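You operate a simulated robot arm through the tools that you are given. There is no shell and no other tool. Be economical: measure what you need, move in short steps, check, and stop when the job is done.

The job below is to be done with a simulated two-armed robot. You get a single attempt, and the scene is never put back.

TASK
Shake the black bundle level, then stand it against the middle step.
Fine: the square wooden box goes back on the green rubber mat; push the tall pack against its step too; leave the short pack. Set down upright: what you pick out.
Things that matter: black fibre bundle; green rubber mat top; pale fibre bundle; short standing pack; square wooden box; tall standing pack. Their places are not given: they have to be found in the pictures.

Only the result counts: the job must be done as asked and must still hold three seconds after the hand-in. Knocking over, shifting, dropping, spilling or breaking anything else fails it.

THE ROBOT
Two 7-joint arms with two-finger parallel grippers on one trunk that stands fixed in place. Base frame: the origin is at the foot of the trunk, x ahead of it, y to its left, z up; the work surface is at about z = 780. Units: mm, rad, N and s.
The left shoulder is at [70, 163, 1170], the right one opposite. With the tool pointing down near the work surface each hand reaches from about 380 to 880 mm from the base axis, measured 20 degrees to its own side. Payload 3.43 kg a hand.
The tool frame of a hand sits at the grasp point between the pads (the TCP): z along the fingers, y along the line on which they close. The tips reach 34 mm beyond it. The gripper opens to 128 mm. The fingers are 24 mm wide and 12 mm thick; the gripper's body (48 by 130 mm) begins 96 mm behind the TCP.
Orientation is told as [roll, pitch, yaw] about the base's x, y, z axes, in that order, counted from this pose: with the fingers straight down and closing along the base's y, the tool's x points along the base's -x, its y along +y and its z along -z.

THE INTERFACE
- The arms move only by the tool nudge_tool. It takes "left_rows", "right_rows" or both (then of equal length, played together; a hand with none holds still); each is a list of rows, each a list of 7 numbers: the gripper command, from -1 (fully open) to 1 (shut), values between in proportion, then the shift along the tool's x, y, z in mm, then the turn, a rotation vector about the tool's x, y, z in rad. In form: [[gripper, x, y, z, wx, wy, wz], ...]. A call has 1 to 8 rows; each row is the pose to reach, as a shift and turn from the pose commanded when the call began, along the tool's axes at that moment. A row lasts 0.2 s, in which the tool goes at most 50 mm and 0.15 rad; a call with a longer step from one row to the next is refused whole, and so is a gripper value outside its range. Where a pose cannot be reached the arm comes as near as it can. A force on the tool above 90 N (or 10 N above the force at the start of the call, whichever is more), or a blocked arm, ends the call early, and 0.2 s more pass. Each finger travels about 153 mm/s and halts on what it meets, pressing with about 22 N; the grip force reading is that of the motor and also rises with nothing between the fingers. The clock runs only during rows and for 0.2 s after the last one: add rows that repeat a pose to give the fingers time. It gives the time, the measured TCP pose, the force on the tool (base axes), the opening and the grip force at its end, in the units of the frame above (readings bear some noise), with the torque about the TCP (base axes, N m) and any sound that the robot's microphone picked up.
- Cameras (640 x 400 px; columns grow to the right, rows downward): "scene" is now at [140.8, -22.5, 1400.7]; the picture's right is [-0.29, -0.96, 0.00], its down [-0.57, 0.17, -0.80] and it looks along [0.77, -0.23, -0.60] (base axes); focal length 327 px, centre (320, 200). "left" rides on the left gripper at [76, 11, -160] in its tool frame; the picture's right is [-0.15, 0.99, 0.00], its down [-0.88, -0.13, -0.46] and it looks along [-0.45, -0.07, 0.89] (tool axes); focal length 234 px, centre (320, 200). "right" rides on the right gripper at [76, -11, -160] in its tool frame; the picture's right is [0.15, 0.99, 0.00], its down [-0.88, 0.13, -0.46] and it looks along [-0.45, 0.07, 0.89] (tool axes); focal length 234 px, centre (320, 200).
- snapshot(camera): a new picture of that camera. No time passes.
- slide_trunk(by): slides the trunk up (or, below 0, down) by that many mm; the arms and the scene camera ride with it, the base frame stays. It gives what a move gives, with no picture.
- aim_head(pan, tilt): turns the head with the scene camera to pan (to the left, within 1.501 rad either way) and tilt (down, from -0.506 to 1.204), counted from straight ahead of the robot. It gives what a move gives.
- probe_pixels(camera, pixels): there is no depth. For up to 12 entries [column, row, z] of the newest picture of that camera ("zoom" is the newest enlarged one), the place [x, y] in the base frame at which the ray of that pixel passes the height z, good to about 2 mm, but the place of the scene camera against the robot may be out by one fixed shift of up to 12 mm in any direction. No time passes.
- close_up(camera, box): a new picture of the part [left, top, right, bottom] of that camera's present view, enlarged. No time passes.
- close_job(): hands the job in; it is judged then, once.

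Work in short steps. Measure before you move; look again where a grasp or a placing could have gone wrong, and mend it. You have 80 turns and 48 pictures in all, those below and enlarged ones among them. Open the grippers and draw the arms clear of the work before you hand the job in, unless the task says otherwise; then end with one line.

The tools are called after "Emit:" as name(argument=value, ...) on one line, values as JSON. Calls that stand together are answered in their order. nudge_tool: Moves the arms, as the interface text tells. Its arguments: {"type":"object","properties":{"left_rows":{"type":"array","items":{"type":"array","items":{"type":"number"}}},"right_rows":{"type":"array","items":{"type":"array","items":{"type":"number"}}}},"required":[]} The other tools are called the same way: slide_trunk (by) slides the trunk up or down; aim_head (pan, tilt) turns the head that bears the scene camera; snapshot (camera) takes a picture; probe_pixels (camera, pixels) gives the place at which the rays of pixels pass given heights; close_up (camera, box) takes an enlarged picture of a part of a camera's view; close_job () hands the job in.

At the start:

```text
time_s: 0.0
left_tool_pos: [649.6, 28.4, 1181.8]
left_tool_rot: [0.001, -0.001, -0.001]
left_ft_force: [0.9, -0.3, 0.2]
left_moment: [0.02, 0.02, -0.02]
left_grip_width: 127.8
left_gripper_force: 0.1
right_tool_pos: [502.1, -332.8, 1167.3]
right_tool_rot: [0.0, 0.001, -0.001]
right_ft_force: [-0.8, -0.5, -0.4]
right_moment: [0.04, -0.03, 0.02]
right_grip_width: 128.1
right_gripper_force: 0.1
trunk travel left (down, up): [-650.0, 290.0]
head pan, tilt: [-0.295, 0.639]
```

scene: 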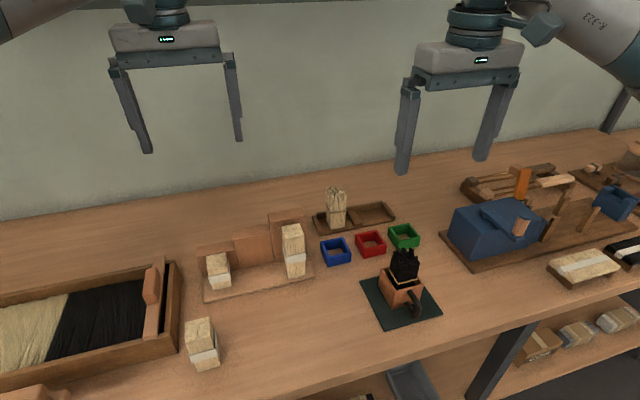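
right: 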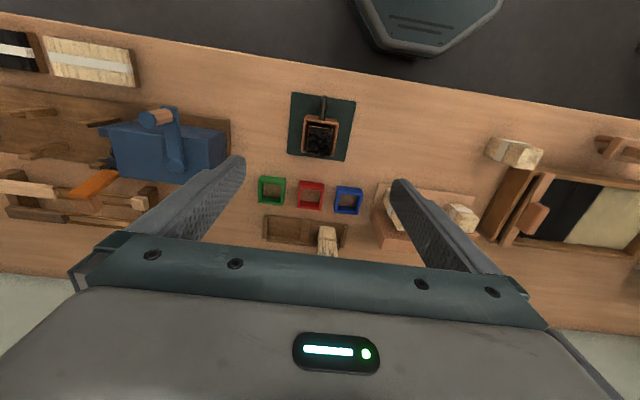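
left: 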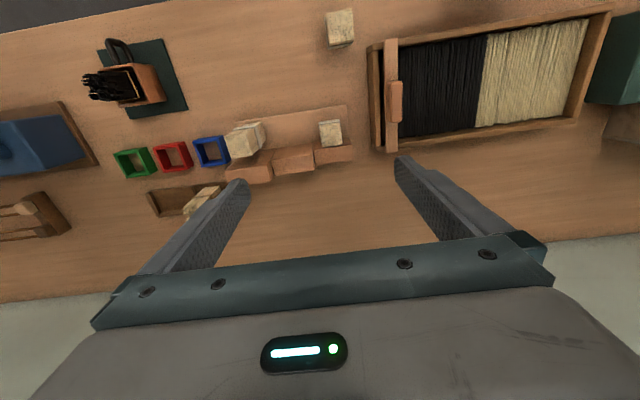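

I take enlarged views of the box with the black bundle and the stepped block.

Emit:
close_up(camera="scene", box=[340, 230, 460, 340])

Emit:
close_up(camera="scene", box=[170, 180, 350, 310])

```text
3.64 times, centred on (400, 285) of scene
```

zoom: 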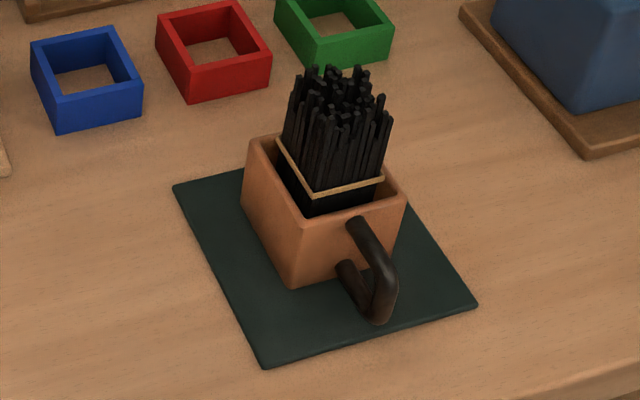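

```text
3.08 times, centred on (260, 245) of scene
```

zoom: 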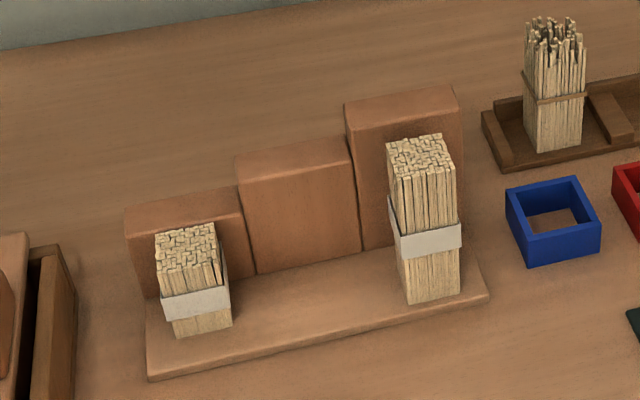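

I probe the mat corners (zoom of the first picture is superseded, so scene pixels), the box rim, step block corners and packs in the scene picture.

Emit:
close_up(camera="scene", box=[350, 230, 450, 330])

Emit:
probe_pixels(camera="scene", pixels=[[360, 281, 783], [405, 268, 783], [442, 315, 783], [384, 331, 783], [213, 301, 780], [212, 302, 795], [315, 277, 795], [205, 261, 840], [289, 226, 880], [218, 289, 795], [189, 323, 780], [221, 361, 780]])

Emit:
probe_pixels(camera="right", pixels=[[292, 93, 783], [355, 100, 783], [348, 162, 783], [287, 153, 783], [304, 116, 840], [338, 118, 840], [335, 157, 840], [300, 153, 840], [308, 118, 850], [323, 98, 820]])

```text
4.00 times, centred on (400, 280) of scene
```

zoom: 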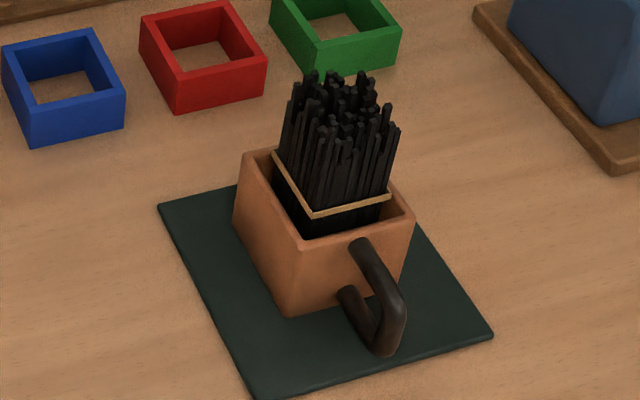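

```text
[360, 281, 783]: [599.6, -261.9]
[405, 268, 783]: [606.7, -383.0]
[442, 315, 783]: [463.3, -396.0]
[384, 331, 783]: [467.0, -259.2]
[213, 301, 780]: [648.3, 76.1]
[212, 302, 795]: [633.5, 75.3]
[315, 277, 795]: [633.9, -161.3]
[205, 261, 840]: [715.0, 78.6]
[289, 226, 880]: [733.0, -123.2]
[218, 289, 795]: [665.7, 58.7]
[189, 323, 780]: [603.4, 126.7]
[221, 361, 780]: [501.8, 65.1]
```

```text
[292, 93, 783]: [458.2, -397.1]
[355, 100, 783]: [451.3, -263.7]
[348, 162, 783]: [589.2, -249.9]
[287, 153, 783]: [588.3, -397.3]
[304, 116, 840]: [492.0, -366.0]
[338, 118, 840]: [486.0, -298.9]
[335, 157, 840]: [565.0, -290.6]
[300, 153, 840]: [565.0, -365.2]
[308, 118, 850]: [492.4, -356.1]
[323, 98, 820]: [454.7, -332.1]
```

Mat spans about x 455–590, y -398…-262, box on it near (527,-330), handle toward the robot. I lower the right hand for a closer view.

Emit:
nudge_tool(right_rows=[[-1, 0, 0, 40, 0, 0, 0], [-1, 0, 0, 80, 0, 0, 0], [-1, 0, 0, 120, 0, 0, 0], [-1, 0, 0, 150, 0, 0, 0], [-1, 0, 0, 150, 0, 0, 0]])

Emit:
snapshot(camera="right")

Emit:
close_up(camera="right", box=[240, 60, 400, 220])

```text
time_s: 1.2
left_tool_pos: [650.3, 28.5, 1182.9]
left_tool_rot: [0.001, 0.0, 0.0]
left_ft_force: [-0.8, -0.2, -0.2]
left_moment: [0.0, 0.02, 0.02]
left_grip_width: 128.0
left_gripper_force: 0.1
right_tool_pos: [500.4, -333.4, 1016.3]
right_tool_rot: [0.001, -0.001, 0.0]
right_ft_force: [0.5, 0.9, 0.1]
right_moment: [-0.03, -0.04, 0.01]
right_grip_width: 128.1
right_gripper_force: 0.0
trunk travel left (down, up): [-650.0, 290.0]
head pan, tilt: [-0.295, 0.639]
```

```text
41 pictures are left
```

right: 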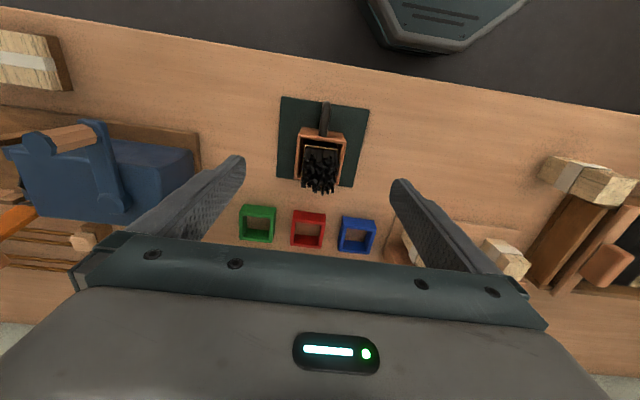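

```text
2.50 times, centred on (320, 140) of right
```

zoom: 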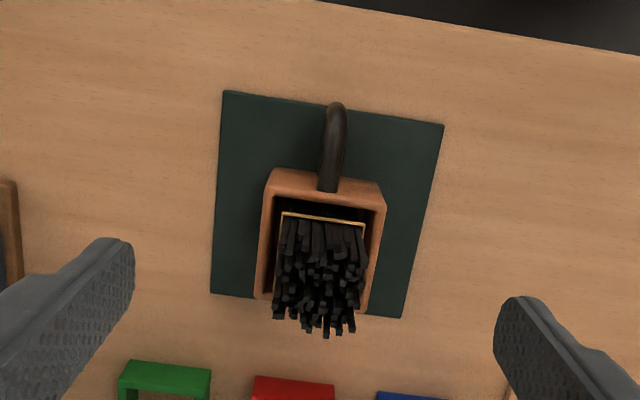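

I probe the box's corners from both cameras to get its size, height and yaw.

Emit:
probe_pixels(camera="scene", pixels=[[392.3, 309, 784], [394.3, 292.5, 830], [394.3, 292.5, 840], [423.3, 284.5, 830], [423.3, 284.5, 840], [381, 268, 840], [381, 268, 830], [379, 285.5, 784], [406.5, 318, 800], [396, 250, 900], [392, 281, 840]])

Emit:
probe_pixels(camera="zoom", pixels=[[268, 170, 840], [382, 184, 840], [257, 297, 784], [370, 310, 784], [282, 213, 850], [364, 223, 850], [328, 190, 830], [335, 105, 820], [222, 91, 783], [443, 125, 783], [401, 318, 783], [212, 294, 783]])

```text
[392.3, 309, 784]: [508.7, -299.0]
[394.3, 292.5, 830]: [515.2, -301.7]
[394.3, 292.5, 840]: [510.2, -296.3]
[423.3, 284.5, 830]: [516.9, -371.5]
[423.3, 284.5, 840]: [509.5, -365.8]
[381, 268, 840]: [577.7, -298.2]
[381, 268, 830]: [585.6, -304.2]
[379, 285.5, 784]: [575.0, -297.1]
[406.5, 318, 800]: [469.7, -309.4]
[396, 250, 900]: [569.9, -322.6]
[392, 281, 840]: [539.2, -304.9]
```

```text
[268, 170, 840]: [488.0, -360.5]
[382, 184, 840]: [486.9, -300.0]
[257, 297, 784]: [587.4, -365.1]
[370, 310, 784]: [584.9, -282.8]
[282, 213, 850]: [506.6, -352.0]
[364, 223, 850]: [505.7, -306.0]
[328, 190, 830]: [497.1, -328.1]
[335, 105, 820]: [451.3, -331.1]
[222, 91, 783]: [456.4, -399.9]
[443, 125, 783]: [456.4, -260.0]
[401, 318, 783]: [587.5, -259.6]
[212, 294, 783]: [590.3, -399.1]
```

Box resolves to outer x≈498–568, y≈-363…-293, rim z≈840, bundle top ≈905. I descend with open fingers straddling the box's side walls, TCP to about (533,-328,830).

Emit:
nudge_tool(right_rows=[[-1, -32, 5, 20, 0, 0, 0], [-1, -32, 5, 65, 0, 0, 0], [-1, -32, 5, 105, 0, 0, 0], [-1, -32, 5, 105, 0, 0, 0]])

Emit:
snapshot(camera="right")

Emit:
snapshot(camera="scene")

```text
time_s: 2.2
left_tool_pos: [650.2, 30.0, 1181.8]
left_tool_rot: [-0.001, 0.001, 0.001]
left_ft_force: [-0.5, -0.1, 0.1]
left_moment: [-0.02, 0.0, 0.0]
left_grip_width: 128.1
left_gripper_force: 0.1
right_tool_pos: [533.6, -327.3, 911.0]
right_tool_rot: [0.0, 0.0, 0.001]
right_ft_force: [-0.6, 0.3, 0.4]
right_moment: [0.0, -0.05, -0.01]
right_grip_width: 128.0
right_gripper_force: 0.0
trunk travel left (down, up): [-650.0, 290.0]
head pan, tilt: [-0.295, 0.639]
```

```text
39 pictures are left
```

right: 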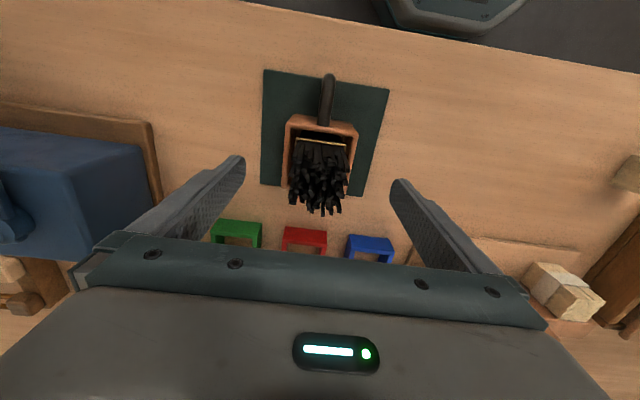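

```text
38 pictures are left
```

scene: 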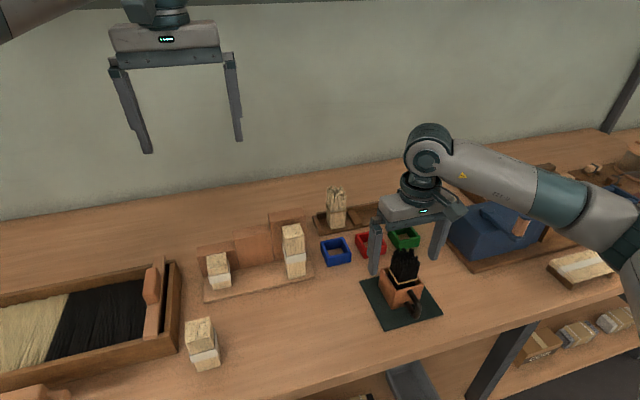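

Bundle and box sit centred between the fingers. I go down to z≈831, watching the force.

Emit:
nudge_tool(right_rows=[[-1, 0, 0, 30, 0, 0, 0], [-1, 0, 0, 60, 0, 0, 0], [-1, 0, 0, 80, 0, 0, 0], [-1, 0, 0, 80, 0, 0, 0]])

Emit:
close_up(camera="scene", box=[340, 180, 480, 340])

```text
time_s: 3.2
left_tool_pos: [649.9, 28.7, 1182.8]
left_tool_rot: [0.001, -0.001, 0.001]
left_ft_force: [0.3, 0.5, -0.2]
left_moment: [0.0, -0.02, 0.03]
left_grip_width: 128.1
left_gripper_force: 0.0
right_tool_pos: [532.1, -327.0, 830.4]
right_tool_rot: [0.002, -0.002, 0.001]
right_ft_force: [-1.3, 1.1, -0.3]
right_moment: [-0.04, -0.01, 0.02]
right_grip_width: 128.0
right_gripper_force: 0.0
trunk travel left (down, up): [-650.0, 290.0]
head pan, tilt: [-0.295, 0.639]
```

```text
2.50 times, centred on (410, 260) of scene
```

zoom: 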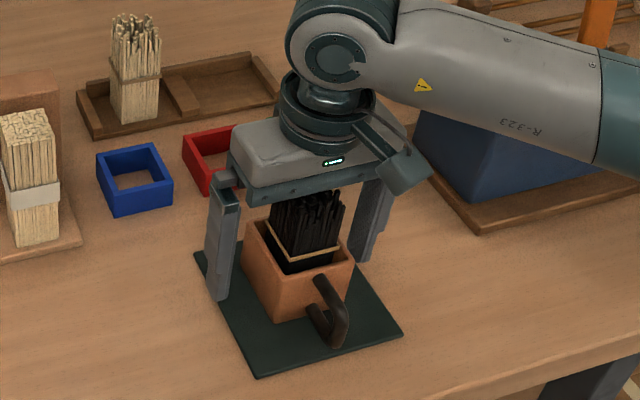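

Clear all round; fingers straddle the box. I close gently and wait.

Emit:
nudge_tool(right_rows=[[-0.5, 0, 0, 0, 0, 0, 0], [0, 0, 0, 0, 0, 0, 0], [1, 0, 0, 0, 0, 0, 0], [1, 0, 0, 0, 0, 0, 0], [1, 0, 0, 0, 0, 0, 0]])

```text
time_s: 4.4
left_tool_pos: [649.9, 28.6, 1182.3]
left_tool_rot: [0.001, 0.0, 0.002]
left_ft_force: [-0.2, 0.1, 0.4]
left_moment: [-0.01, 0.02, 0.0]
left_grip_width: 128.1
left_gripper_force: 0.0
right_tool_pos: [532.3, -328.1, 829.1]
right_tool_rot: [0.001, 0.002, -0.001]
right_ft_force: [0.3, -0.9, -0.2]
right_moment: [-0.01, 0.0, -0.02]
right_grip_width: 69.6
right_gripper_force: 21.6
trunk travel left (down, up): [-650.0, 290.0]
head pan, tilt: [-0.295, 0.639]
```

Held at 69.6 mm. I lift 30 mm and knock the box on the mat twice.

Emit:
nudge_tool(right_rows=[[1, 0, 0, -15, 0, 0, 0], [1, 0, 0, -30, 0, 0, 0], [1, 0, 0, 1, 0, 0, 0], [1, 0, 0, -30, 0, 0, 0], [1, 0, 0, 1, 0, 0, 0], [1, 0, 0, -30, 0, 0, 0], [1, 0, 0, -30, 0, 0, 0]])

Emit:
close_up(camera="scene", box=[340, 180, 480, 340])

```text
time_s: 6.0
left_tool_pos: [649.7, 27.8, 1182.4]
left_tool_rot: [0.0, 0.0, 0.002]
left_ft_force: [1.3, -0.4, 0.9]
left_moment: [0.01, -0.01, 0.01]
left_grip_width: 128.1
left_gripper_force: 0.1
right_tool_pos: [533.5, -327.3, 862.3]
right_tool_rot: [-0.001, 0.0, 0.001]
right_ft_force: [-0.2, 0.2, -2.0]
right_moment: [-0.01, -0.02, -0.02]
right_grip_width: 70.1
right_gripper_force: 22.9
trunk travel left (down, up): [-650.0, 290.0]
head pan, tilt: [-0.295, 0.639]
```

```text
2.50 times, centred on (410, 260) of scene
```

zoom: 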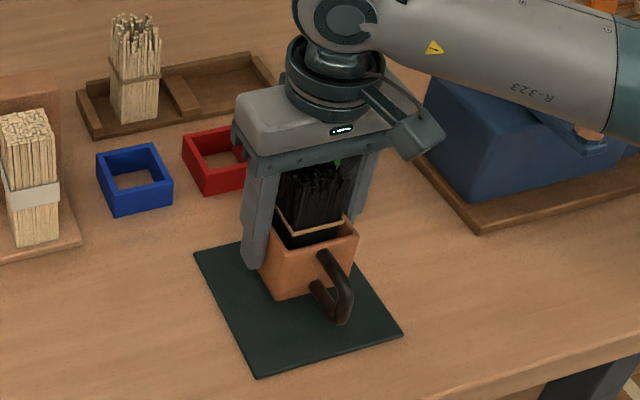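

No sound was reported, so the knocks may not have landed. I knock again with a short dwell at the bottom, commanding slightly below contact.

Emit:
nudge_tool(right_rows=[[1, 0, 0, 33, 0, 0, 0], [1, 0, 0, 33, 0, 0, 0], [1, 0, 0, 0, 0, 0, 0], [1, 0, 0, 33, 0, 0, 0], [1, 0, 0, 33, 0, 0, 0], [1, 0, 0, 0, 0, 0, 0], [1, 0, 0, 33, 0, 0, 0], [1, 0, 0, 33, 0, 0, 0]])

Emit:
close_up(camera="scene", box=[340, 180, 480, 340])

```text
time_s: 7.8
left_tool_pos: [649.0, 29.6, 1182.5]
left_tool_rot: [-0.001, -0.001, 0.0]
left_ft_force: [-0.4, -0.1, -0.8]
left_moment: [0.04, -0.02, -0.03]
left_grip_width: 128.0
left_gripper_force: 0.0
right_tool_pos: [533.4, -327.0, 828.3]
right_tool_rot: [0.002, -0.003, 0.0]
right_ft_force: [-3.6, -0.5, 11.5]
right_moment: [-0.01, 0.71, 0.03]
right_grip_width: 69.6
right_gripper_force: 21.9
trunk travel left (down, up): [-650.0, 290.0]
head pan, tilt: [-0.295, 0.639]
```

```text
2.50 times, centred on (410, 260) of scene
```

zoom: 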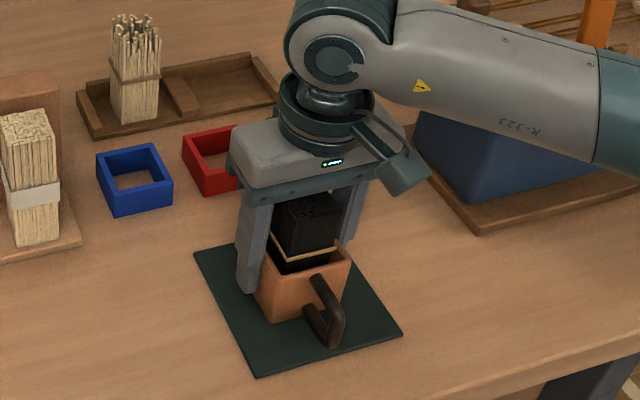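

The top looks flat now. I take a tighter view to confirm.

Emit:
close_up(camera="scene", box=[385, 245, 445, 300])

```text
7.27 times, centred on (415, 272) of scene
```

zoom: 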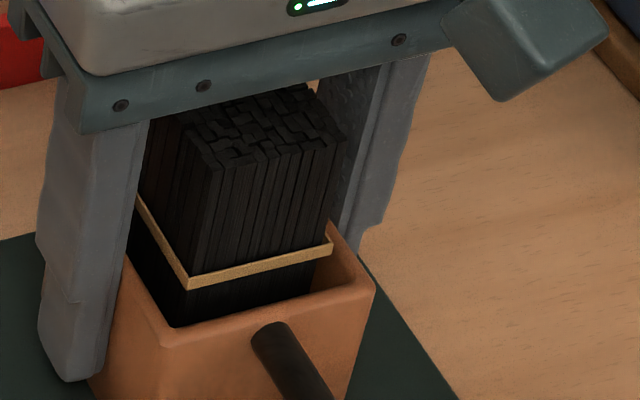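

Almost flat with small steps left; I give three more knocks.

Emit:
nudge_tool(right_rows=[[1, 0, 0, -32, 0, 0, 0], [1, 0, 0, 0, 0, 0, 0], [1, 0, 0, 0, 0, 0, 0], [1, 0, 0, -32, 0, 0, 0], [1, 0, 0, 0, 0, 0, 0], [1, 0, 0, 0, 0, 0, 0], [1, 0, 0, -2, 0, 0, 0], [1, 0, 0, -2, 0, 0, 0]])

Emit:
close_up(camera="scene", box=[385, 245, 445, 300])

```text
time_s: 9.6
left_tool_pos: [650.1, 28.9, 1182.2]
left_tool_rot: [0.001, -0.001, 0.0]
left_ft_force: [-0.2, -0.9, -0.6]
left_moment: [0.02, -0.02, -0.04]
left_grip_width: 128.0
left_gripper_force: 0.0
right_tool_pos: [533.8, -327.7, 829.6]
right_tool_rot: [0.0, 0.001, 0.0]
right_ft_force: [0.5, 0.8, -0.8]
right_moment: [0.01, -0.01, 0.01]
right_grip_width: 70.0
right_gripper_force: 22.2
trunk travel left (down, up): [-650.0, 290.0]
head pan, tilt: [-0.295, 0.639]
```

```text
7.27 times, centred on (415, 272) of scene
```

zoom: 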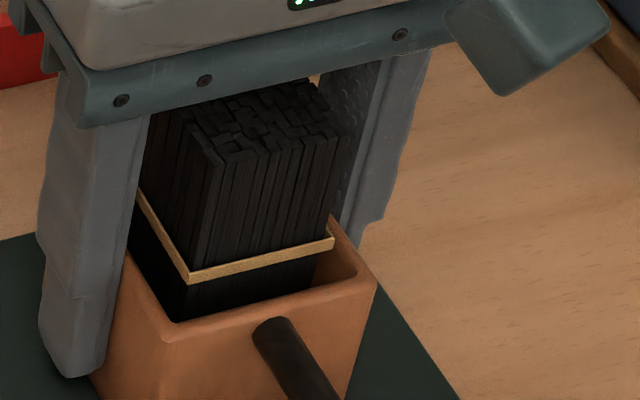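

The top is now flat like the finished packs, and the box rests on the mat. I release and rise 140 mm for a view.

Emit:
nudge_tool(right_rows=[[1, 0, 0, 1, 0, 0, 0], [0, 0, 0, 1, 0, 0, 0], [-1, 0, 0, 1, 0, 0, 0], [-1, 0, 0, 1, 0, 0, 0], [-1, 0, 0, -40, 0, 0, 0], [-1, 0, 0, -80, 0, 0, 0], [-1, 0, 0, -125, 0, 0, 0], [-1, 0, 0, -125, 0, 0, 0]])

Emit:
close_up(camera="right", box=[240, 60, 400, 220])

Emit:
close_up(camera="scene", box=[350, 230, 450, 330])

```text
time_s: 11.4
left_tool_pos: [648.3, 26.8, 1183.0]
left_tool_rot: [0.001, 0.0, -0.001]
left_ft_force: [-0.9, -1.6, -0.5]
left_moment: [0.02, 0.0, -0.03]
left_grip_width: 127.9
left_gripper_force: 0.1
right_tool_pos: [531.9, -329.7, 956.2]
right_tool_rot: [0.003, -0.002, 0.0]
right_ft_force: [0.0, 0.5, -0.2]
right_moment: [-0.01, -0.01, 0.01]
right_grip_width: 128.0
right_gripper_force: 0.1
trunk travel left (down, up): [-650.0, 290.0]
head pan, tilt: [-0.295, 0.639]
```

```text
2.50 times, centred on (320, 140) of right
```

zoom: 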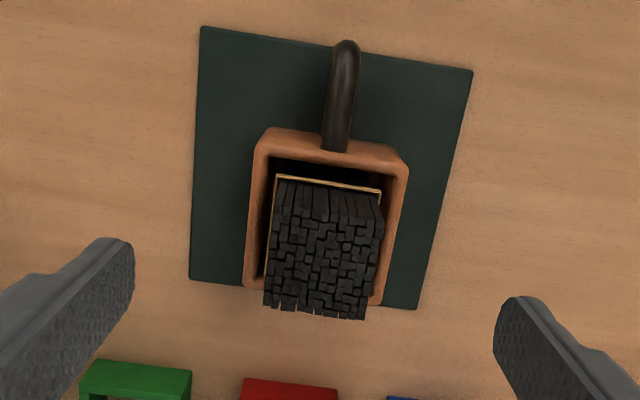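

```text
4.00 times, centred on (400, 280) of scene
```

zoom: 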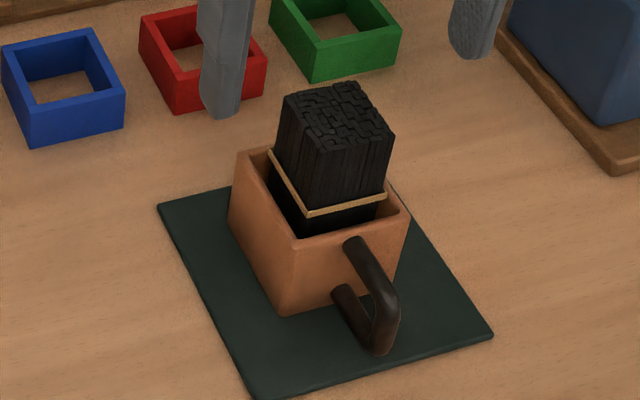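

The bundle is level in the box. I probe its top corners from both cameras.

Emit:
probe_pixels(camera="zoom", pixels=[[317, 150, 885], [317, 150, 895], [393, 137, 885], [393, 137, 895], [283, 97, 895], [306, 214, 850], [386, 196, 850], [358, 83, 895]])

Emit:
close_up(camera="right", box=[285, 90, 365, 140])

Emit:
probe_pixels(camera="right", pixels=[[302, 182, 885], [302, 182, 895], [338.8, 187, 895], [303, 146, 895], [343, 148, 895], [343, 148, 885]])

```text
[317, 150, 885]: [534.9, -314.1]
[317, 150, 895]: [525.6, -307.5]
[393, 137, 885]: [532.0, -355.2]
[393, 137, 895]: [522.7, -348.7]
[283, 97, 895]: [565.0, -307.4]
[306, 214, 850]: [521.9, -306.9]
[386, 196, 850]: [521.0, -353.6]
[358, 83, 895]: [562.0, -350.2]
```

```text
8.00 times, centred on (325, 115) of right
```

zoom: 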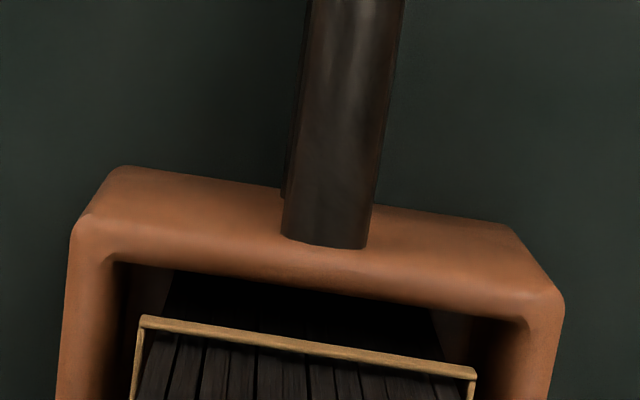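

```text
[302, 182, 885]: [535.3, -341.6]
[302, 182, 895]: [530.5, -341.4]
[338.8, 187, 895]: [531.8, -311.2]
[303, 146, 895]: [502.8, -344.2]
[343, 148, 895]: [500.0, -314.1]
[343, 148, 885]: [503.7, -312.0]
```

Top ≈895, bundle x≈511–550, y≈-349…-307. Now I survey the steps with the left hand's camera, moving it back and lower.

Emit:
nudge_tool(left_rows=[[-1, 25, -15, 35, 0, 0, 0], [-1, 45, -30, 70, 0, 0, 0], [-1, 45, -45, 110, 0, 0, 0], [-1, 45, -45, 140, 0, 0, 0], [-1, 45, -45, 140, 0, 0, 0]])

Emit:
snapshot(camera="left")

Emit:
close_up(camera="left", box=[220, 80, 420, 205])

```text
time_s: 12.6
left_tool_pos: [604.6, -16.8, 1043.7]
left_tool_rot: [0.001, -0.001, -0.001]
left_ft_force: [0.3, -1.0, -0.3]
left_moment: [0.03, 0.02, 0.0]
left_grip_width: 128.1
left_gripper_force: 0.0
right_tool_pos: [533.1, -329.0, 954.5]
right_tool_rot: [0.002, -0.001, -0.001]
right_ft_force: [0.5, -0.7, 0.2]
right_moment: [0.04, 0.01, 0.0]
right_grip_width: 127.9
right_gripper_force: 0.0
trunk travel left (down, up): [-650.0, 290.0]
head pan, tilt: [-0.295, 0.639]
```

```text
29 pictures are left
```

left: 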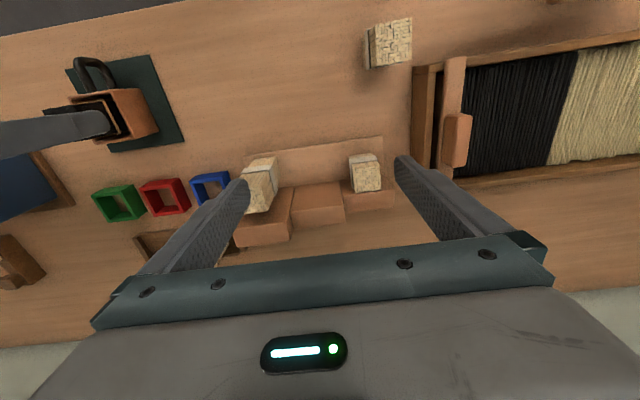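

```text
3.20 times, centred on (320, 142) of left
```

zoom: 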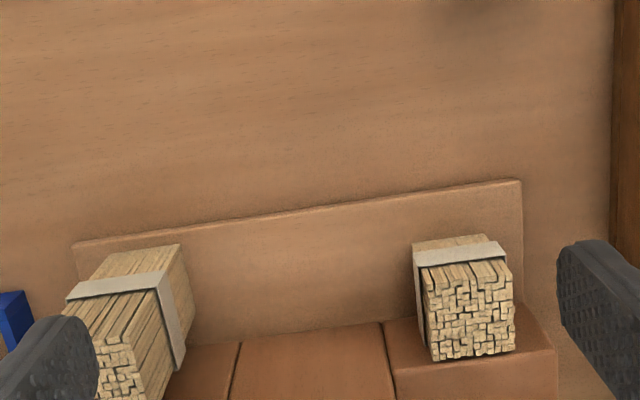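

I probe the ledge front edge, step/ledge crease, pack feet and tops in this zoom.

Emit:
probe_pixels(camera="zoom", pixels=[[73, 243, 792], [520, 180, 792], [240, 342, 792], [383, 322, 792], [527, 303, 792], [412, 243, 792], [489, 233, 792], [180, 243, 792], [105, 253, 792], [424, 268, 840], [510, 260, 840], [432, 362, 860]])

Emit:
probe_pixels(camera="left", pixels=[[289, 223, 880], [337, 194, 880], [344, 223, 860], [395, 208, 840], [382, 187, 840], [234, 247, 900], [278, 193, 792], [340, 183, 792]])

Emit:
close_up(camera="left", box=[220, 140, 420, 265])

```text
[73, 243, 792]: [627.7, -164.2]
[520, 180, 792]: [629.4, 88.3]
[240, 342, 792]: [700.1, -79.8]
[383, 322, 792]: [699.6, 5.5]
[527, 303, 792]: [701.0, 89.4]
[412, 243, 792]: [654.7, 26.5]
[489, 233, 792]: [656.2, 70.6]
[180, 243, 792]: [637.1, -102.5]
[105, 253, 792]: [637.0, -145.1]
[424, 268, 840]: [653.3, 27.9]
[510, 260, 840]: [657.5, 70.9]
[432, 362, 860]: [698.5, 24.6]
```

```text
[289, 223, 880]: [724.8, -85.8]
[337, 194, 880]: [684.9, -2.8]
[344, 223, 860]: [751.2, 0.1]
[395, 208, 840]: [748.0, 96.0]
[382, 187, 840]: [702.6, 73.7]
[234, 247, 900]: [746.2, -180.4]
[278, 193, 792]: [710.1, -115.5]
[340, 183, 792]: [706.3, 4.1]
```

```text
3.20 times, centred on (320, 202) of left
```

zoom: 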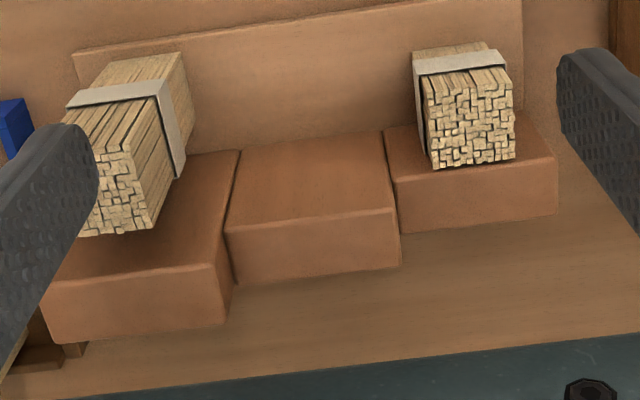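

Geometry: ledge front x≈628, step faces x≈700; middle step y≈-80…5 (centre -37); short pack already against its step; tall pack front x≈637, y≈-145…-102, top ≈920, needing about 20 mm. I bring the left hand, nearly closed, in front of the tall pack at height first.

Emit:
nudge_tool(left_rows=[[-0.5, 5, -40, 0, 0, 0, 0], [0, 10, -80, 0, 0, 0, 0], [0.5, 13, -107, 20, 0, 0, 0], [0.82, 13, -107, 60, 0, 0, 0], [0.82, 13, -107, 90, 0, 0, 0], [0.82, 13, -107, 90, 0, 0, 0]])

Emit:
snapshot(camera="left")

Emit:
snapshot(camera="scene")

```text
time_s: 14.0
left_tool_pos: [592.5, -124.5, 952.6]
left_tool_rot: [0.001, 0.0, 0.001]
left_ft_force: [0.3, 0.0, -0.3]
left_moment: [-0.02, -0.01, -0.02]
left_grip_width: 11.5
left_gripper_force: 0.1
right_tool_pos: [532.5, -328.7, 954.7]
right_tool_rot: [0.0, 0.001, 0.001]
right_ft_force: [0.1, -0.5, -0.4]
right_moment: [0.0, -0.02, -0.01]
right_grip_width: 128.0
right_gripper_force: 0.1
trunk travel left (down, up): [-650.0, 290.0]
head pan, tilt: [-0.295, 0.639]
```

```text
26 pictures are left
```

left: 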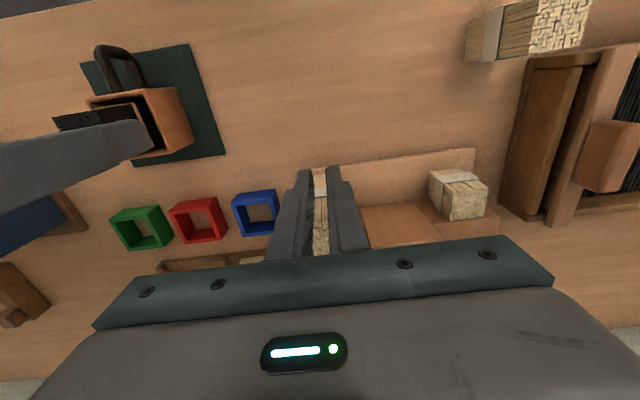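

```text
25 pictures are left
```

scene: 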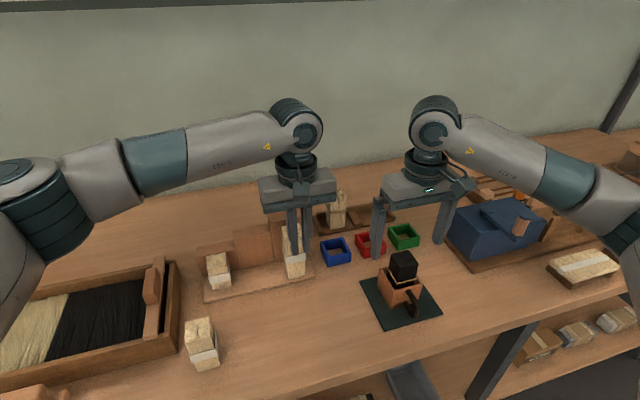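

The hand is aligned in front of the tall pack. I descend to z≈840 with x still ~30 mm short of it.

Emit:
nudge_tool(left_rows=[[0.82, 0, 0, 40, 0, 0, 0], [0.82, 0, 0, 80, 0, 0, 0], [0.82, 0, 0, 112, 0, 0, 0], [0.82, 0, 0, 112, 0, 0, 0]])

Emit:
close_up(camera="scene", box=[230, 180, 350, 300])

Emit:
snapshot(camera="left")

```text
time_s: 15.0
left_tool_pos: [591.1, -123.5, 840.8]
left_tool_rot: [0.0, 0.0, -0.002]
left_ft_force: [-0.3, 0.1, 0.6]
left_moment: [0.0, 0.01, 0.03]
left_grip_width: 11.7
left_gripper_force: 0.0
right_tool_pos: [533.5, -328.4, 955.7]
right_tool_rot: [0.001, 0.001, 0.001]
right_ft_force: [0.1, -0.5, -0.4]
right_moment: [0.01, -0.03, -0.04]
right_grip_width: 128.2
right_gripper_force: 0.1
trunk travel left (down, up): [-650.0, 290.0]
head pan, tilt: [-0.295, 0.639]
```

```text
3.33 times, centred on (290, 240) of scene
```

zoom: 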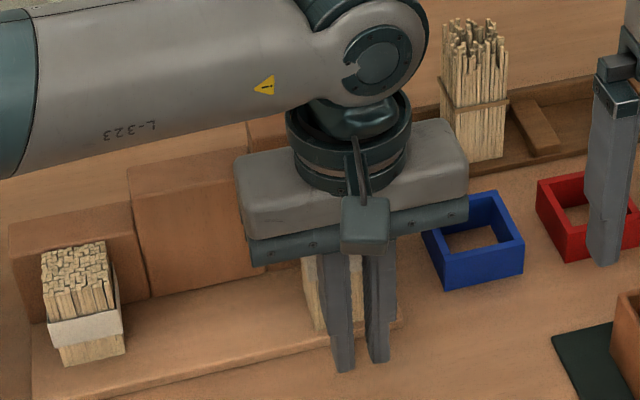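

```text
23 pictures are left
```

left: 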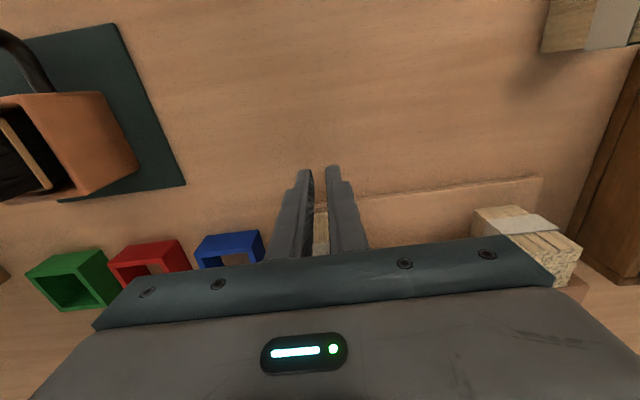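

Clear. I rise 5 mm for palm clearance over the pack and advance 30 mm to just short of contact.

Emit:
nudge_tool(left_rows=[[0.82, 0, 0, -5, 0, 0, 0], [0.82, -15, 0, -5, 0, 0, 0], [0.82, -25, 0, -5, 0, 0, 0], [0.82, -30, 0, -5, 0, 0, 0], [0.82, -33, 0, -5, 0, 0, 0], [0.82, -36, 0, -5, 0, 0, 0], [0.82, -39, 0, -5, 0, 0, 0], [0.82, -42, 0, -5, 0, 0, 0]])

Emit:
close_up(camera="scene", box=[230, 180, 350, 300])

```text
time_s: 16.8
left_tool_pos: [634.8, -123.7, 845.6]
left_tool_rot: [0.0, -0.001, -0.001]
left_ft_force: [-0.7, 0.7, -0.1]
left_moment: [0.01, 0.01, 0.0]
left_grip_width: 11.8
left_gripper_force: 0.0
right_tool_pos: [533.1, -327.0, 954.1]
right_tool_rot: [0.0, 0.0, 0.001]
right_ft_force: [0.8, -0.5, 0.6]
right_moment: [-0.01, 0.0, 0.01]
right_grip_width: 128.1
right_gripper_force: 0.1
trunk travel left (down, up): [-650.0, 290.0]
head pan, tilt: [-0.295, 0.639]
```

```text
3.33 times, centred on (290, 240) of scene
```

zoom: 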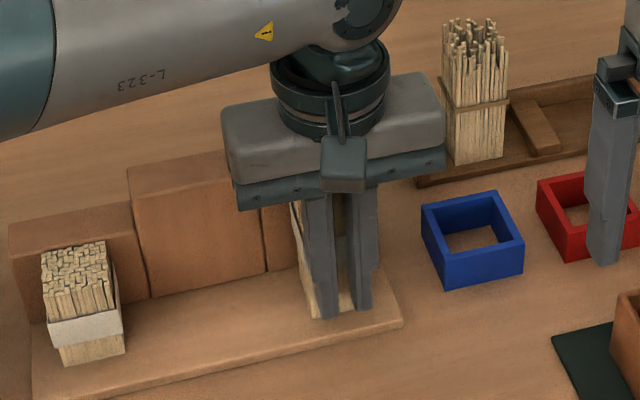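

At x=634.8 with hardly any force; I keep pushing in 2 mm steps, watching for the step's resistance.

Emit:
nudge_tool(left_rows=[[0.82, -2, 0, 0, 0, 0, 0], [0.82, -4, 0, 0, 0, 0, 0], [0.82, -6, 0, 0, 0, 0, 0], [0.82, -8, 0, 0, 0, 0, 0], [0.82, -8, 0, 0, 0, 0, 0]])

Emit:
close_up(camera="scene", box=[250, 200, 340, 290])

```text
time_s: 18.0
left_tool_pos: [641.4, -123.4, 845.3]
left_tool_rot: [0.0, -0.001, -0.001]
left_ft_force: [-0.2, 0.2, -0.2]
left_moment: [0.02, -0.03, 0.02]
left_grip_width: 11.7
left_gripper_force: 0.1
right_tool_pos: [532.6, -329.4, 954.4]
right_tool_rot: [0.0, 0.0, 0.001]
right_ft_force: [0.1, 0.1, 0.4]
right_moment: [-0.02, -0.04, 0.0]
right_grip_width: 128.1
right_gripper_force: 0.1
trunk travel left (down, up): [-650.0, 290.0]
head pan, tilt: [-0.295, 0.639]
```

```text
4.44 times, centred on (295, 245) of scene
```

zoom: 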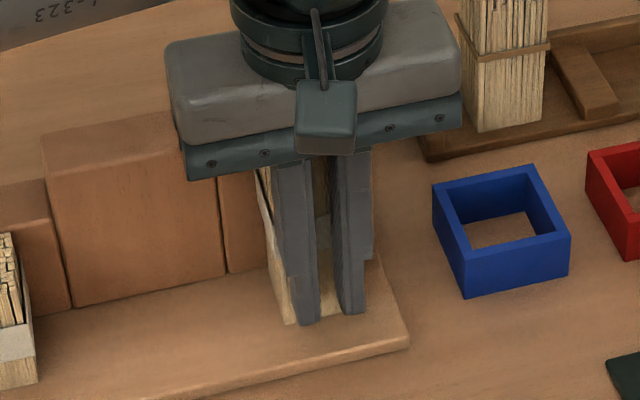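

The pack has moved with the fingers and remains upright. I continue up to 12 mm more, expecting the step.

Emit:
nudge_tool(left_rows=[[0.82, -2, 0, 0, 0, 0, 0], [0.82, -4, 0, 0, 0, 0, 0], [0.82, -6, 0, 0, 0, 0, 0], [0.82, -6, 0, 0, 0, 0, 0]])

```text
time_s: 19.0
left_tool_pos: [642.4, -124.2, 845.6]
left_tool_rot: [0.001, 0.002, -0.003]
left_ft_force: [-41.4, 6.0, -10.1]
left_moment: [-0.28, -1.81, 0.3]
left_grip_width: 11.6
left_gripper_force: 0.1
right_tool_pos: [529.3, -328.5, 956.4]
right_tool_rot: [0.0, -0.004, 0.001]
right_ft_force: [-1.5, -0.5, 0.4]
right_moment: [-0.02, 0.02, -0.02]
right_grip_width: 128.0
right_gripper_force: 0.1
trunk travel left (down, up): [-650.0, 290.0]
head pan, tilt: [-0.295, 0.639]
```

The pack is firmly against its step (41 N, x=642). I back off straight, then rise and clear to the left.

Emit:
nudge_tool(left_rows=[[0.82, 6, 0, 0, 0, 0, 0], [0.82, 30, 0, 0, 0, 0, 0], [0.82, 70, 0, 0, 0, 0, 0], [0.82, 70, 0, -50, 0, 0, 0], [0.82, 70, 0, -100, 0, 0, 0], [0.82, 70, 0, -150, 0, 0, 0], [0.82, 70, 40, -180, 0, 0, 0], [0.82, 70, 85, -195, 0, 0, 0]])

Emit:
nudge_tool(left_rows=[[0.5, 25, 45, 0, 0, 0, 0], [0, 50, 85, 0, 0, 0, 0], [0, 80, 125, 0, 0, 0, 0], [0, 100, 170, 0, 0, 0, 0], [0, 120, 210, 0, 0, 0, 0]])

Emit:
close_up(camera="scene", box=[180, 180, 350, 310])

```text
time_s: 20.8
left_tool_pos: [577.1, -36.4, 1041.1]
left_tool_rot: [-0.003, 0.0, -0.001]
left_ft_force: [-0.1, 0.0, -0.2]
left_moment: [-0.03, -0.05, -0.03]
left_grip_width: 11.8
left_gripper_force: 0.0
right_tool_pos: [532.0, -327.8, 956.4]
right_tool_rot: [0.0, 0.0, -0.001]
right_ft_force: [-0.6, 0.2, -0.4]
right_moment: [0.02, 0.0, 0.02]
right_grip_width: 127.9
right_gripper_force: 0.1
trunk travel left (down, up): [-650.0, 290.0]
head pan, tilt: [-0.295, 0.639]
```

```text
refused: row 1 steps farther than a row can; nothing moved
```

```text
3.08 times, centred on (265, 245) of scene
```

zoom: 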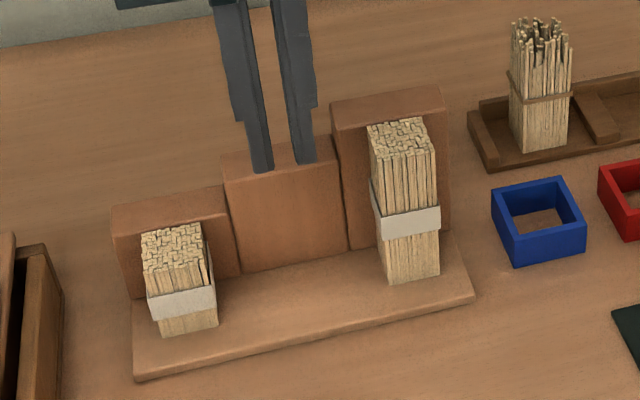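

The tall pack stands against its step. Now I draw the left hand back to the left.

Emit:
nudge_tool(left_rows=[[0.5, 15, 40, 0, 0, 0, 0], [0, 30, 80, 0, 0, 0, 0], [0, 45, 120, 0, 0, 0, 0], [0, 60, 160, 0, 0, 0, 0], [0, 75, 200, 0, 0, 0, 0], [0, 90, 240, 0, 0, 0, 0], [0, 90, 240, 0, 0, 0, 0]])

```text
time_s: 22.4
left_tool_pos: [487.3, 201.4, 1042.9]
left_tool_rot: [0.002, 0.001, 0.001]
left_ft_force: [0.0, 0.2, -1.2]
left_moment: [0.02, -0.02, 0.01]
left_grip_width: 63.9
left_gripper_force: 0.1
right_tool_pos: [534.5, -329.0, 953.7]
right_tool_rot: [0.003, -0.001, -0.002]
right_ft_force: [-0.5, -0.5, -0.1]
right_moment: [0.05, -0.02, 0.01]
right_grip_width: 128.1
right_gripper_force: 0.1
trunk travel left (down, up): [-650.0, 290.0]
head pan, tilt: [-0.295, 0.639]
```

Now the right hand narrows to ~80 mm and descends to z≈886, so the tips stay above the box rim and band.

Emit:
nudge_tool(right_rows=[[-0.25, 1, 0, 20, 0, 0, 0], [-0.25, 1, 0, 45, 0, 0, 0], [-0.25, 1, 0, 69, 0, 0, 0], [-0.25, 1, 0, 69, 0, 0, 0]])

Emit:
close_up(camera="scene", box=[360, 210, 450, 310])

```text
time_s: 23.4
left_tool_pos: [487.2, 202.9, 1040.5]
left_tool_rot: [-0.002, 0.0, 0.001]
left_ft_force: [0.0, -1.1, 1.0]
left_moment: [0.0, -0.01, -0.02]
left_grip_width: 64.2
left_gripper_force: 0.0
right_tool_pos: [531.3, -328.0, 886.7]
right_tool_rot: [0.0, -0.002, 0.001]
right_ft_force: [-0.3, -0.2, -0.3]
right_moment: [0.01, -0.01, -0.01]
right_grip_width: 80.2
right_gripper_force: 0.0
trunk travel left (down, up): [-650.0, 290.0]
head pan, tilt: [-0.295, 0.639]
```

```text
4.00 times, centred on (405, 260) of scene
```

zoom: 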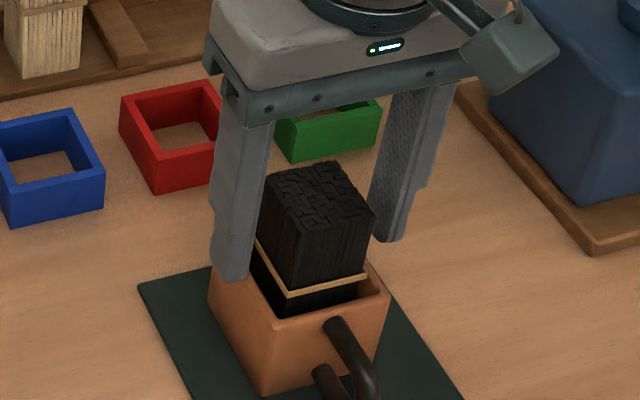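

Tips are above the rim and around the bundle. I close on it.

Emit:
nudge_tool(right_rows=[[0, 0, 0, 0, 0, 0, 0], [0.3, 0, 0, 0, 0, 0, 0], [1, 0, 0, 0, 0, 0, 0], [1, 0, 0, 0, 0, 0, 0], [1, 0, 0, 0, 0, 0, 0]])

Emit:
close_up(camera="scene", box=[360, 210, 450, 310])

```text
time_s: 24.6
left_tool_pos: [487.1, 202.0, 1041.7]
left_tool_rot: [0.0, 0.0, 0.001]
left_ft_force: [-0.4, -0.7, 0.2]
left_moment: [-0.02, 0.0, -0.01]
left_grip_width: 64.1
left_gripper_force: 0.1
right_tool_pos: [532.5, -328.4, 886.2]
right_tool_rot: [0.0, 0.0, -0.001]
right_ft_force: [-0.2, 0.1, 0.2]
right_moment: [0.01, 0.0, 0.0]
right_grip_width: 45.8
right_gripper_force: 22.1
trunk travel left (down, up): [-650.0, 290.0]
head pan, tilt: [-0.295, 0.639]
```

```text
4.00 times, centred on (405, 260) of scene
```

zoom: 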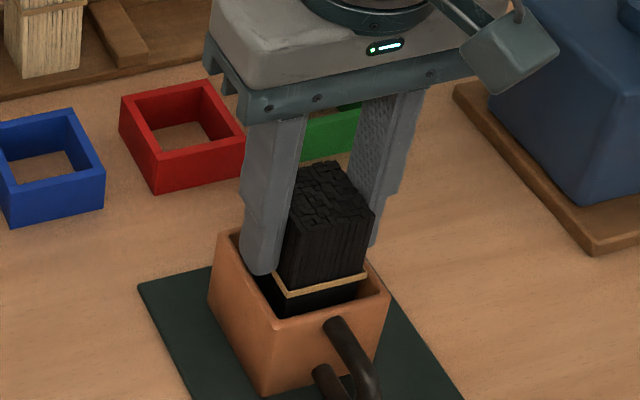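

Held at 45.8 mm. I lift slowly straight up, 150 mm.

Emit:
nudge_tool(right_rows=[[1, 0, 0, -8, 0, 0, 0], [1, 0, 0, -20, 0, 0, 0], [1, 0, 0, -40, 0, 0, 0], [1, 0, 0, -65, 0, 0, 0], [1, 0, 0, -95, 0, 0, 0], [1, 0, 0, -125, 0, 0, 0], [1, 0, 0, -150, 0, 0, 0], [1, 0, 0, -150, 0, 0, 0]])

Emit:
close_up(camera="scene", box=[340, 140, 480, 320])

```text
time_s: 26.4
left_tool_pos: [487.6, 201.8, 1041.0]
left_tool_rot: [0.0, 0.0, 0.001]
left_ft_force: [0.5, -0.1, 0.1]
left_moment: [-0.01, -0.01, 0.02]
left_grip_width: 64.1
left_gripper_force: 0.2
right_tool_pos: [532.5, -328.8, 1036.7]
right_tool_rot: [0.002, 0.0, 0.0]
right_ft_force: [-0.8, 0.9, -0.3]
right_moment: [-0.01, 0.03, -0.01]
right_grip_width: 45.5
right_gripper_force: 22.1
trunk travel left (down, up): [-650.0, 290.0]
head pan, tilt: [-0.295, 0.639]
```

```text
2.22 times, centred on (410, 230) of scene
```

zoom: 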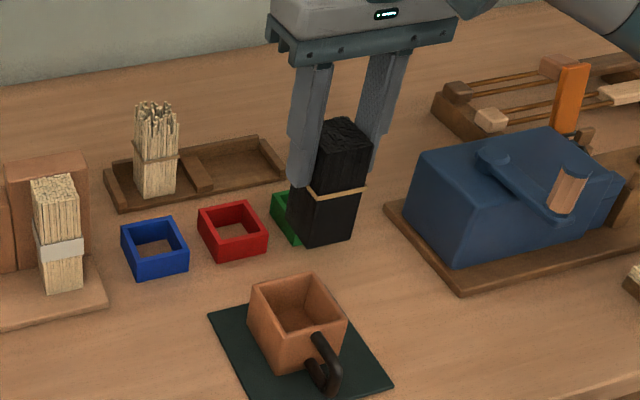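

Bundle is out, box undisturbed on the mat. I carry it over to (610,-37), in front of the middle step at height.

Emit:
nudge_tool(right_rows=[[1, -10, 40, -5, 0, 0, 0], [1, -20, 85, -5, 0, 0, 0], [1, -30, 130, -5, 0, 0, 0], [1, -40, 175, -5, 0, 0, 0], [1, -50, 220, -5, 0, 0, 0], [1, -65, 260, -5, 0, 0, 0], [1, -78, 291, -5, 0, 0, 0], [1, -78, 291, -5, 0, 0, 0]])

Emit:
snapshot(camera="right")

Emit:
snapshot(camera="scene")

```text
time_s: 28.2
left_tool_pos: [487.4, 202.3, 1042.1]
left_tool_rot: [0.001, 0.001, -0.001]
left_ft_force: [0.0, 0.7, 0.0]
left_moment: [0.01, -0.02, -0.02]
left_grip_width: 64.0
left_gripper_force: 0.1
right_tool_pos: [609.6, -37.2, 1040.8]
right_tool_rot: [0.002, 0.0, 0.001]
right_ft_force: [0.4, -0.4, -1.7]
right_moment: [0.01, 0.01, -0.02]
right_grip_width: 45.7
right_gripper_force: 21.9
trunk travel left (down, up): [-650.0, 290.0]
head pan, tilt: [-0.295, 0.639]
```

```text
16 pictures are left
```

right: 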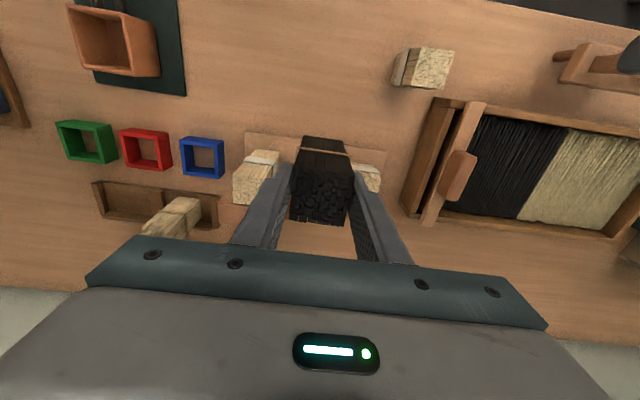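

```text
15 pictures are left
```

scene: 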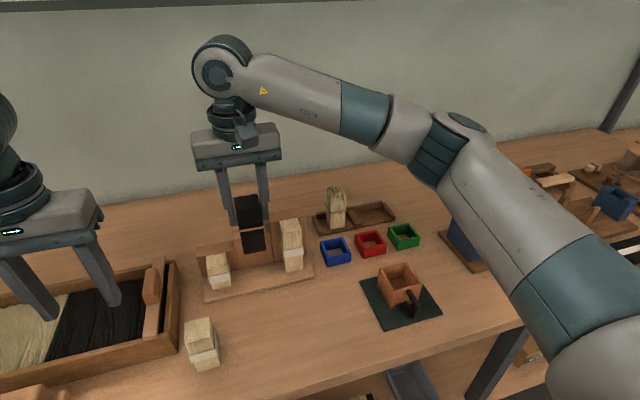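

Aligned at y=-37. I move forward to x≈667 at height, then down to z≈925, and check.

Emit:
nudge_tool(right_rows=[[1, -30, 0, 0, 0, 0, 0], [1, -57, 0, 0, 0, 0, 0], [1, -57, 0, 0, 0, 0, 0], [1, -57, 0, 40, 0, 0, 0], [1, -57, 0, 80, 0, 0, 0], [1, -57, 0, 115, 0, 0, 0], [1, -57, 0, 115, 0, 0, 0]])

Emit:
close_up(camera="scene", box=[180, 170, 340, 310])

Emit:
snapshot(camera="right")

```text
time_s: 29.8
left_tool_pos: [487.2, 202.2, 1041.5]
left_tool_rot: [0.0, 0.0, 0.0]
left_ft_force: [-0.3, 0.2, -0.1]
left_moment: [-0.01, -0.04, 0.01]
left_grip_width: 63.9
left_gripper_force: 0.1
right_tool_pos: [667.5, -37.3, 926.0]
right_tool_rot: [0.0, -0.001, 0.0]
right_ft_force: [0.3, 0.8, -0.3]
right_moment: [-0.06, -0.03, 0.0]
right_grip_width: 45.8
right_gripper_force: 22.2
trunk travel left (down, up): [-650.0, 290.0]
head pan, tilt: [-0.295, 0.639]
```

```text
2.86 times, centred on (260, 240) of scene
```

zoom: 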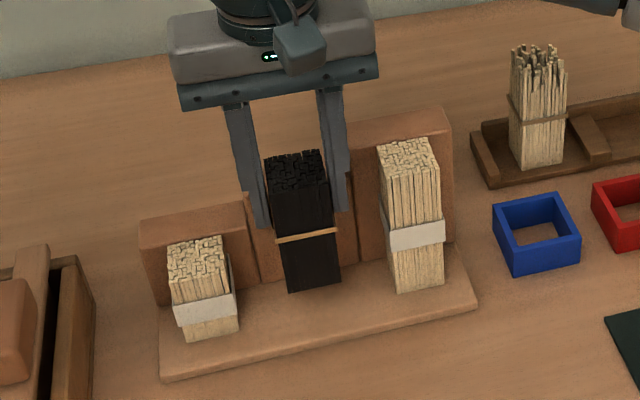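

```text
13 pictures are left
```

right: 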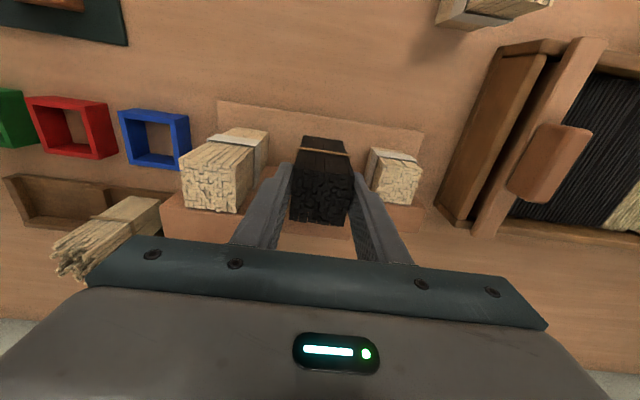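

Centred between the packs with room. I descend to ~5 mm above the expected ledge contact.

Emit:
nudge_tool(right_rows=[[1, 0, 0, 15, 0, 0, 0], [1, 0, 0, 27, 0, 0, 0], [1, 0, 0, 31, 0, 0, 0], [1, 0, 0, 33, 0, 0, 0], [1, 0, 0, 33, 0, 0, 0]])

Emit:
close_up(camera="scene", box=[220, 210, 300, 290])

```text
time_s: 31.0
left_tool_pos: [487.8, 203.1, 1039.9]
left_tool_rot: [0.001, 0.0, 0.001]
left_ft_force: [0.2, 0.4, 0.2]
left_moment: [0.0, 0.01, 0.01]
left_grip_width: 64.2
left_gripper_force: 0.1
right_tool_pos: [666.4, -37.1, 893.3]
right_tool_rot: [0.0, 0.0, 0.001]
right_ft_force: [-0.1, -0.8, -1.1]
right_moment: [0.0, -0.03, -0.03]
right_grip_width: 45.5
right_gripper_force: 21.9
trunk travel left (down, up): [-650.0, 290.0]
head pan, tilt: [-0.295, 0.639]
```

```text
5.00 times, centred on (260, 250) of scene
```

zoom: 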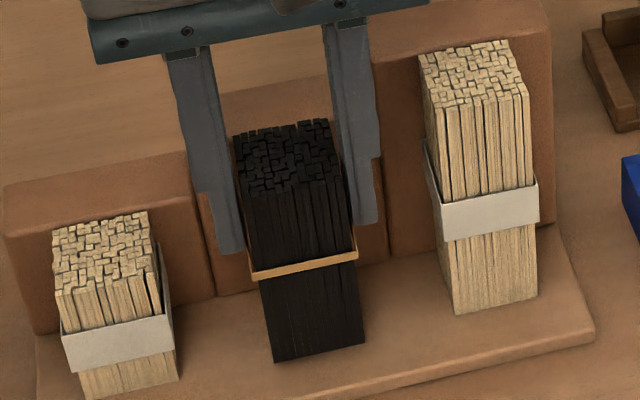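

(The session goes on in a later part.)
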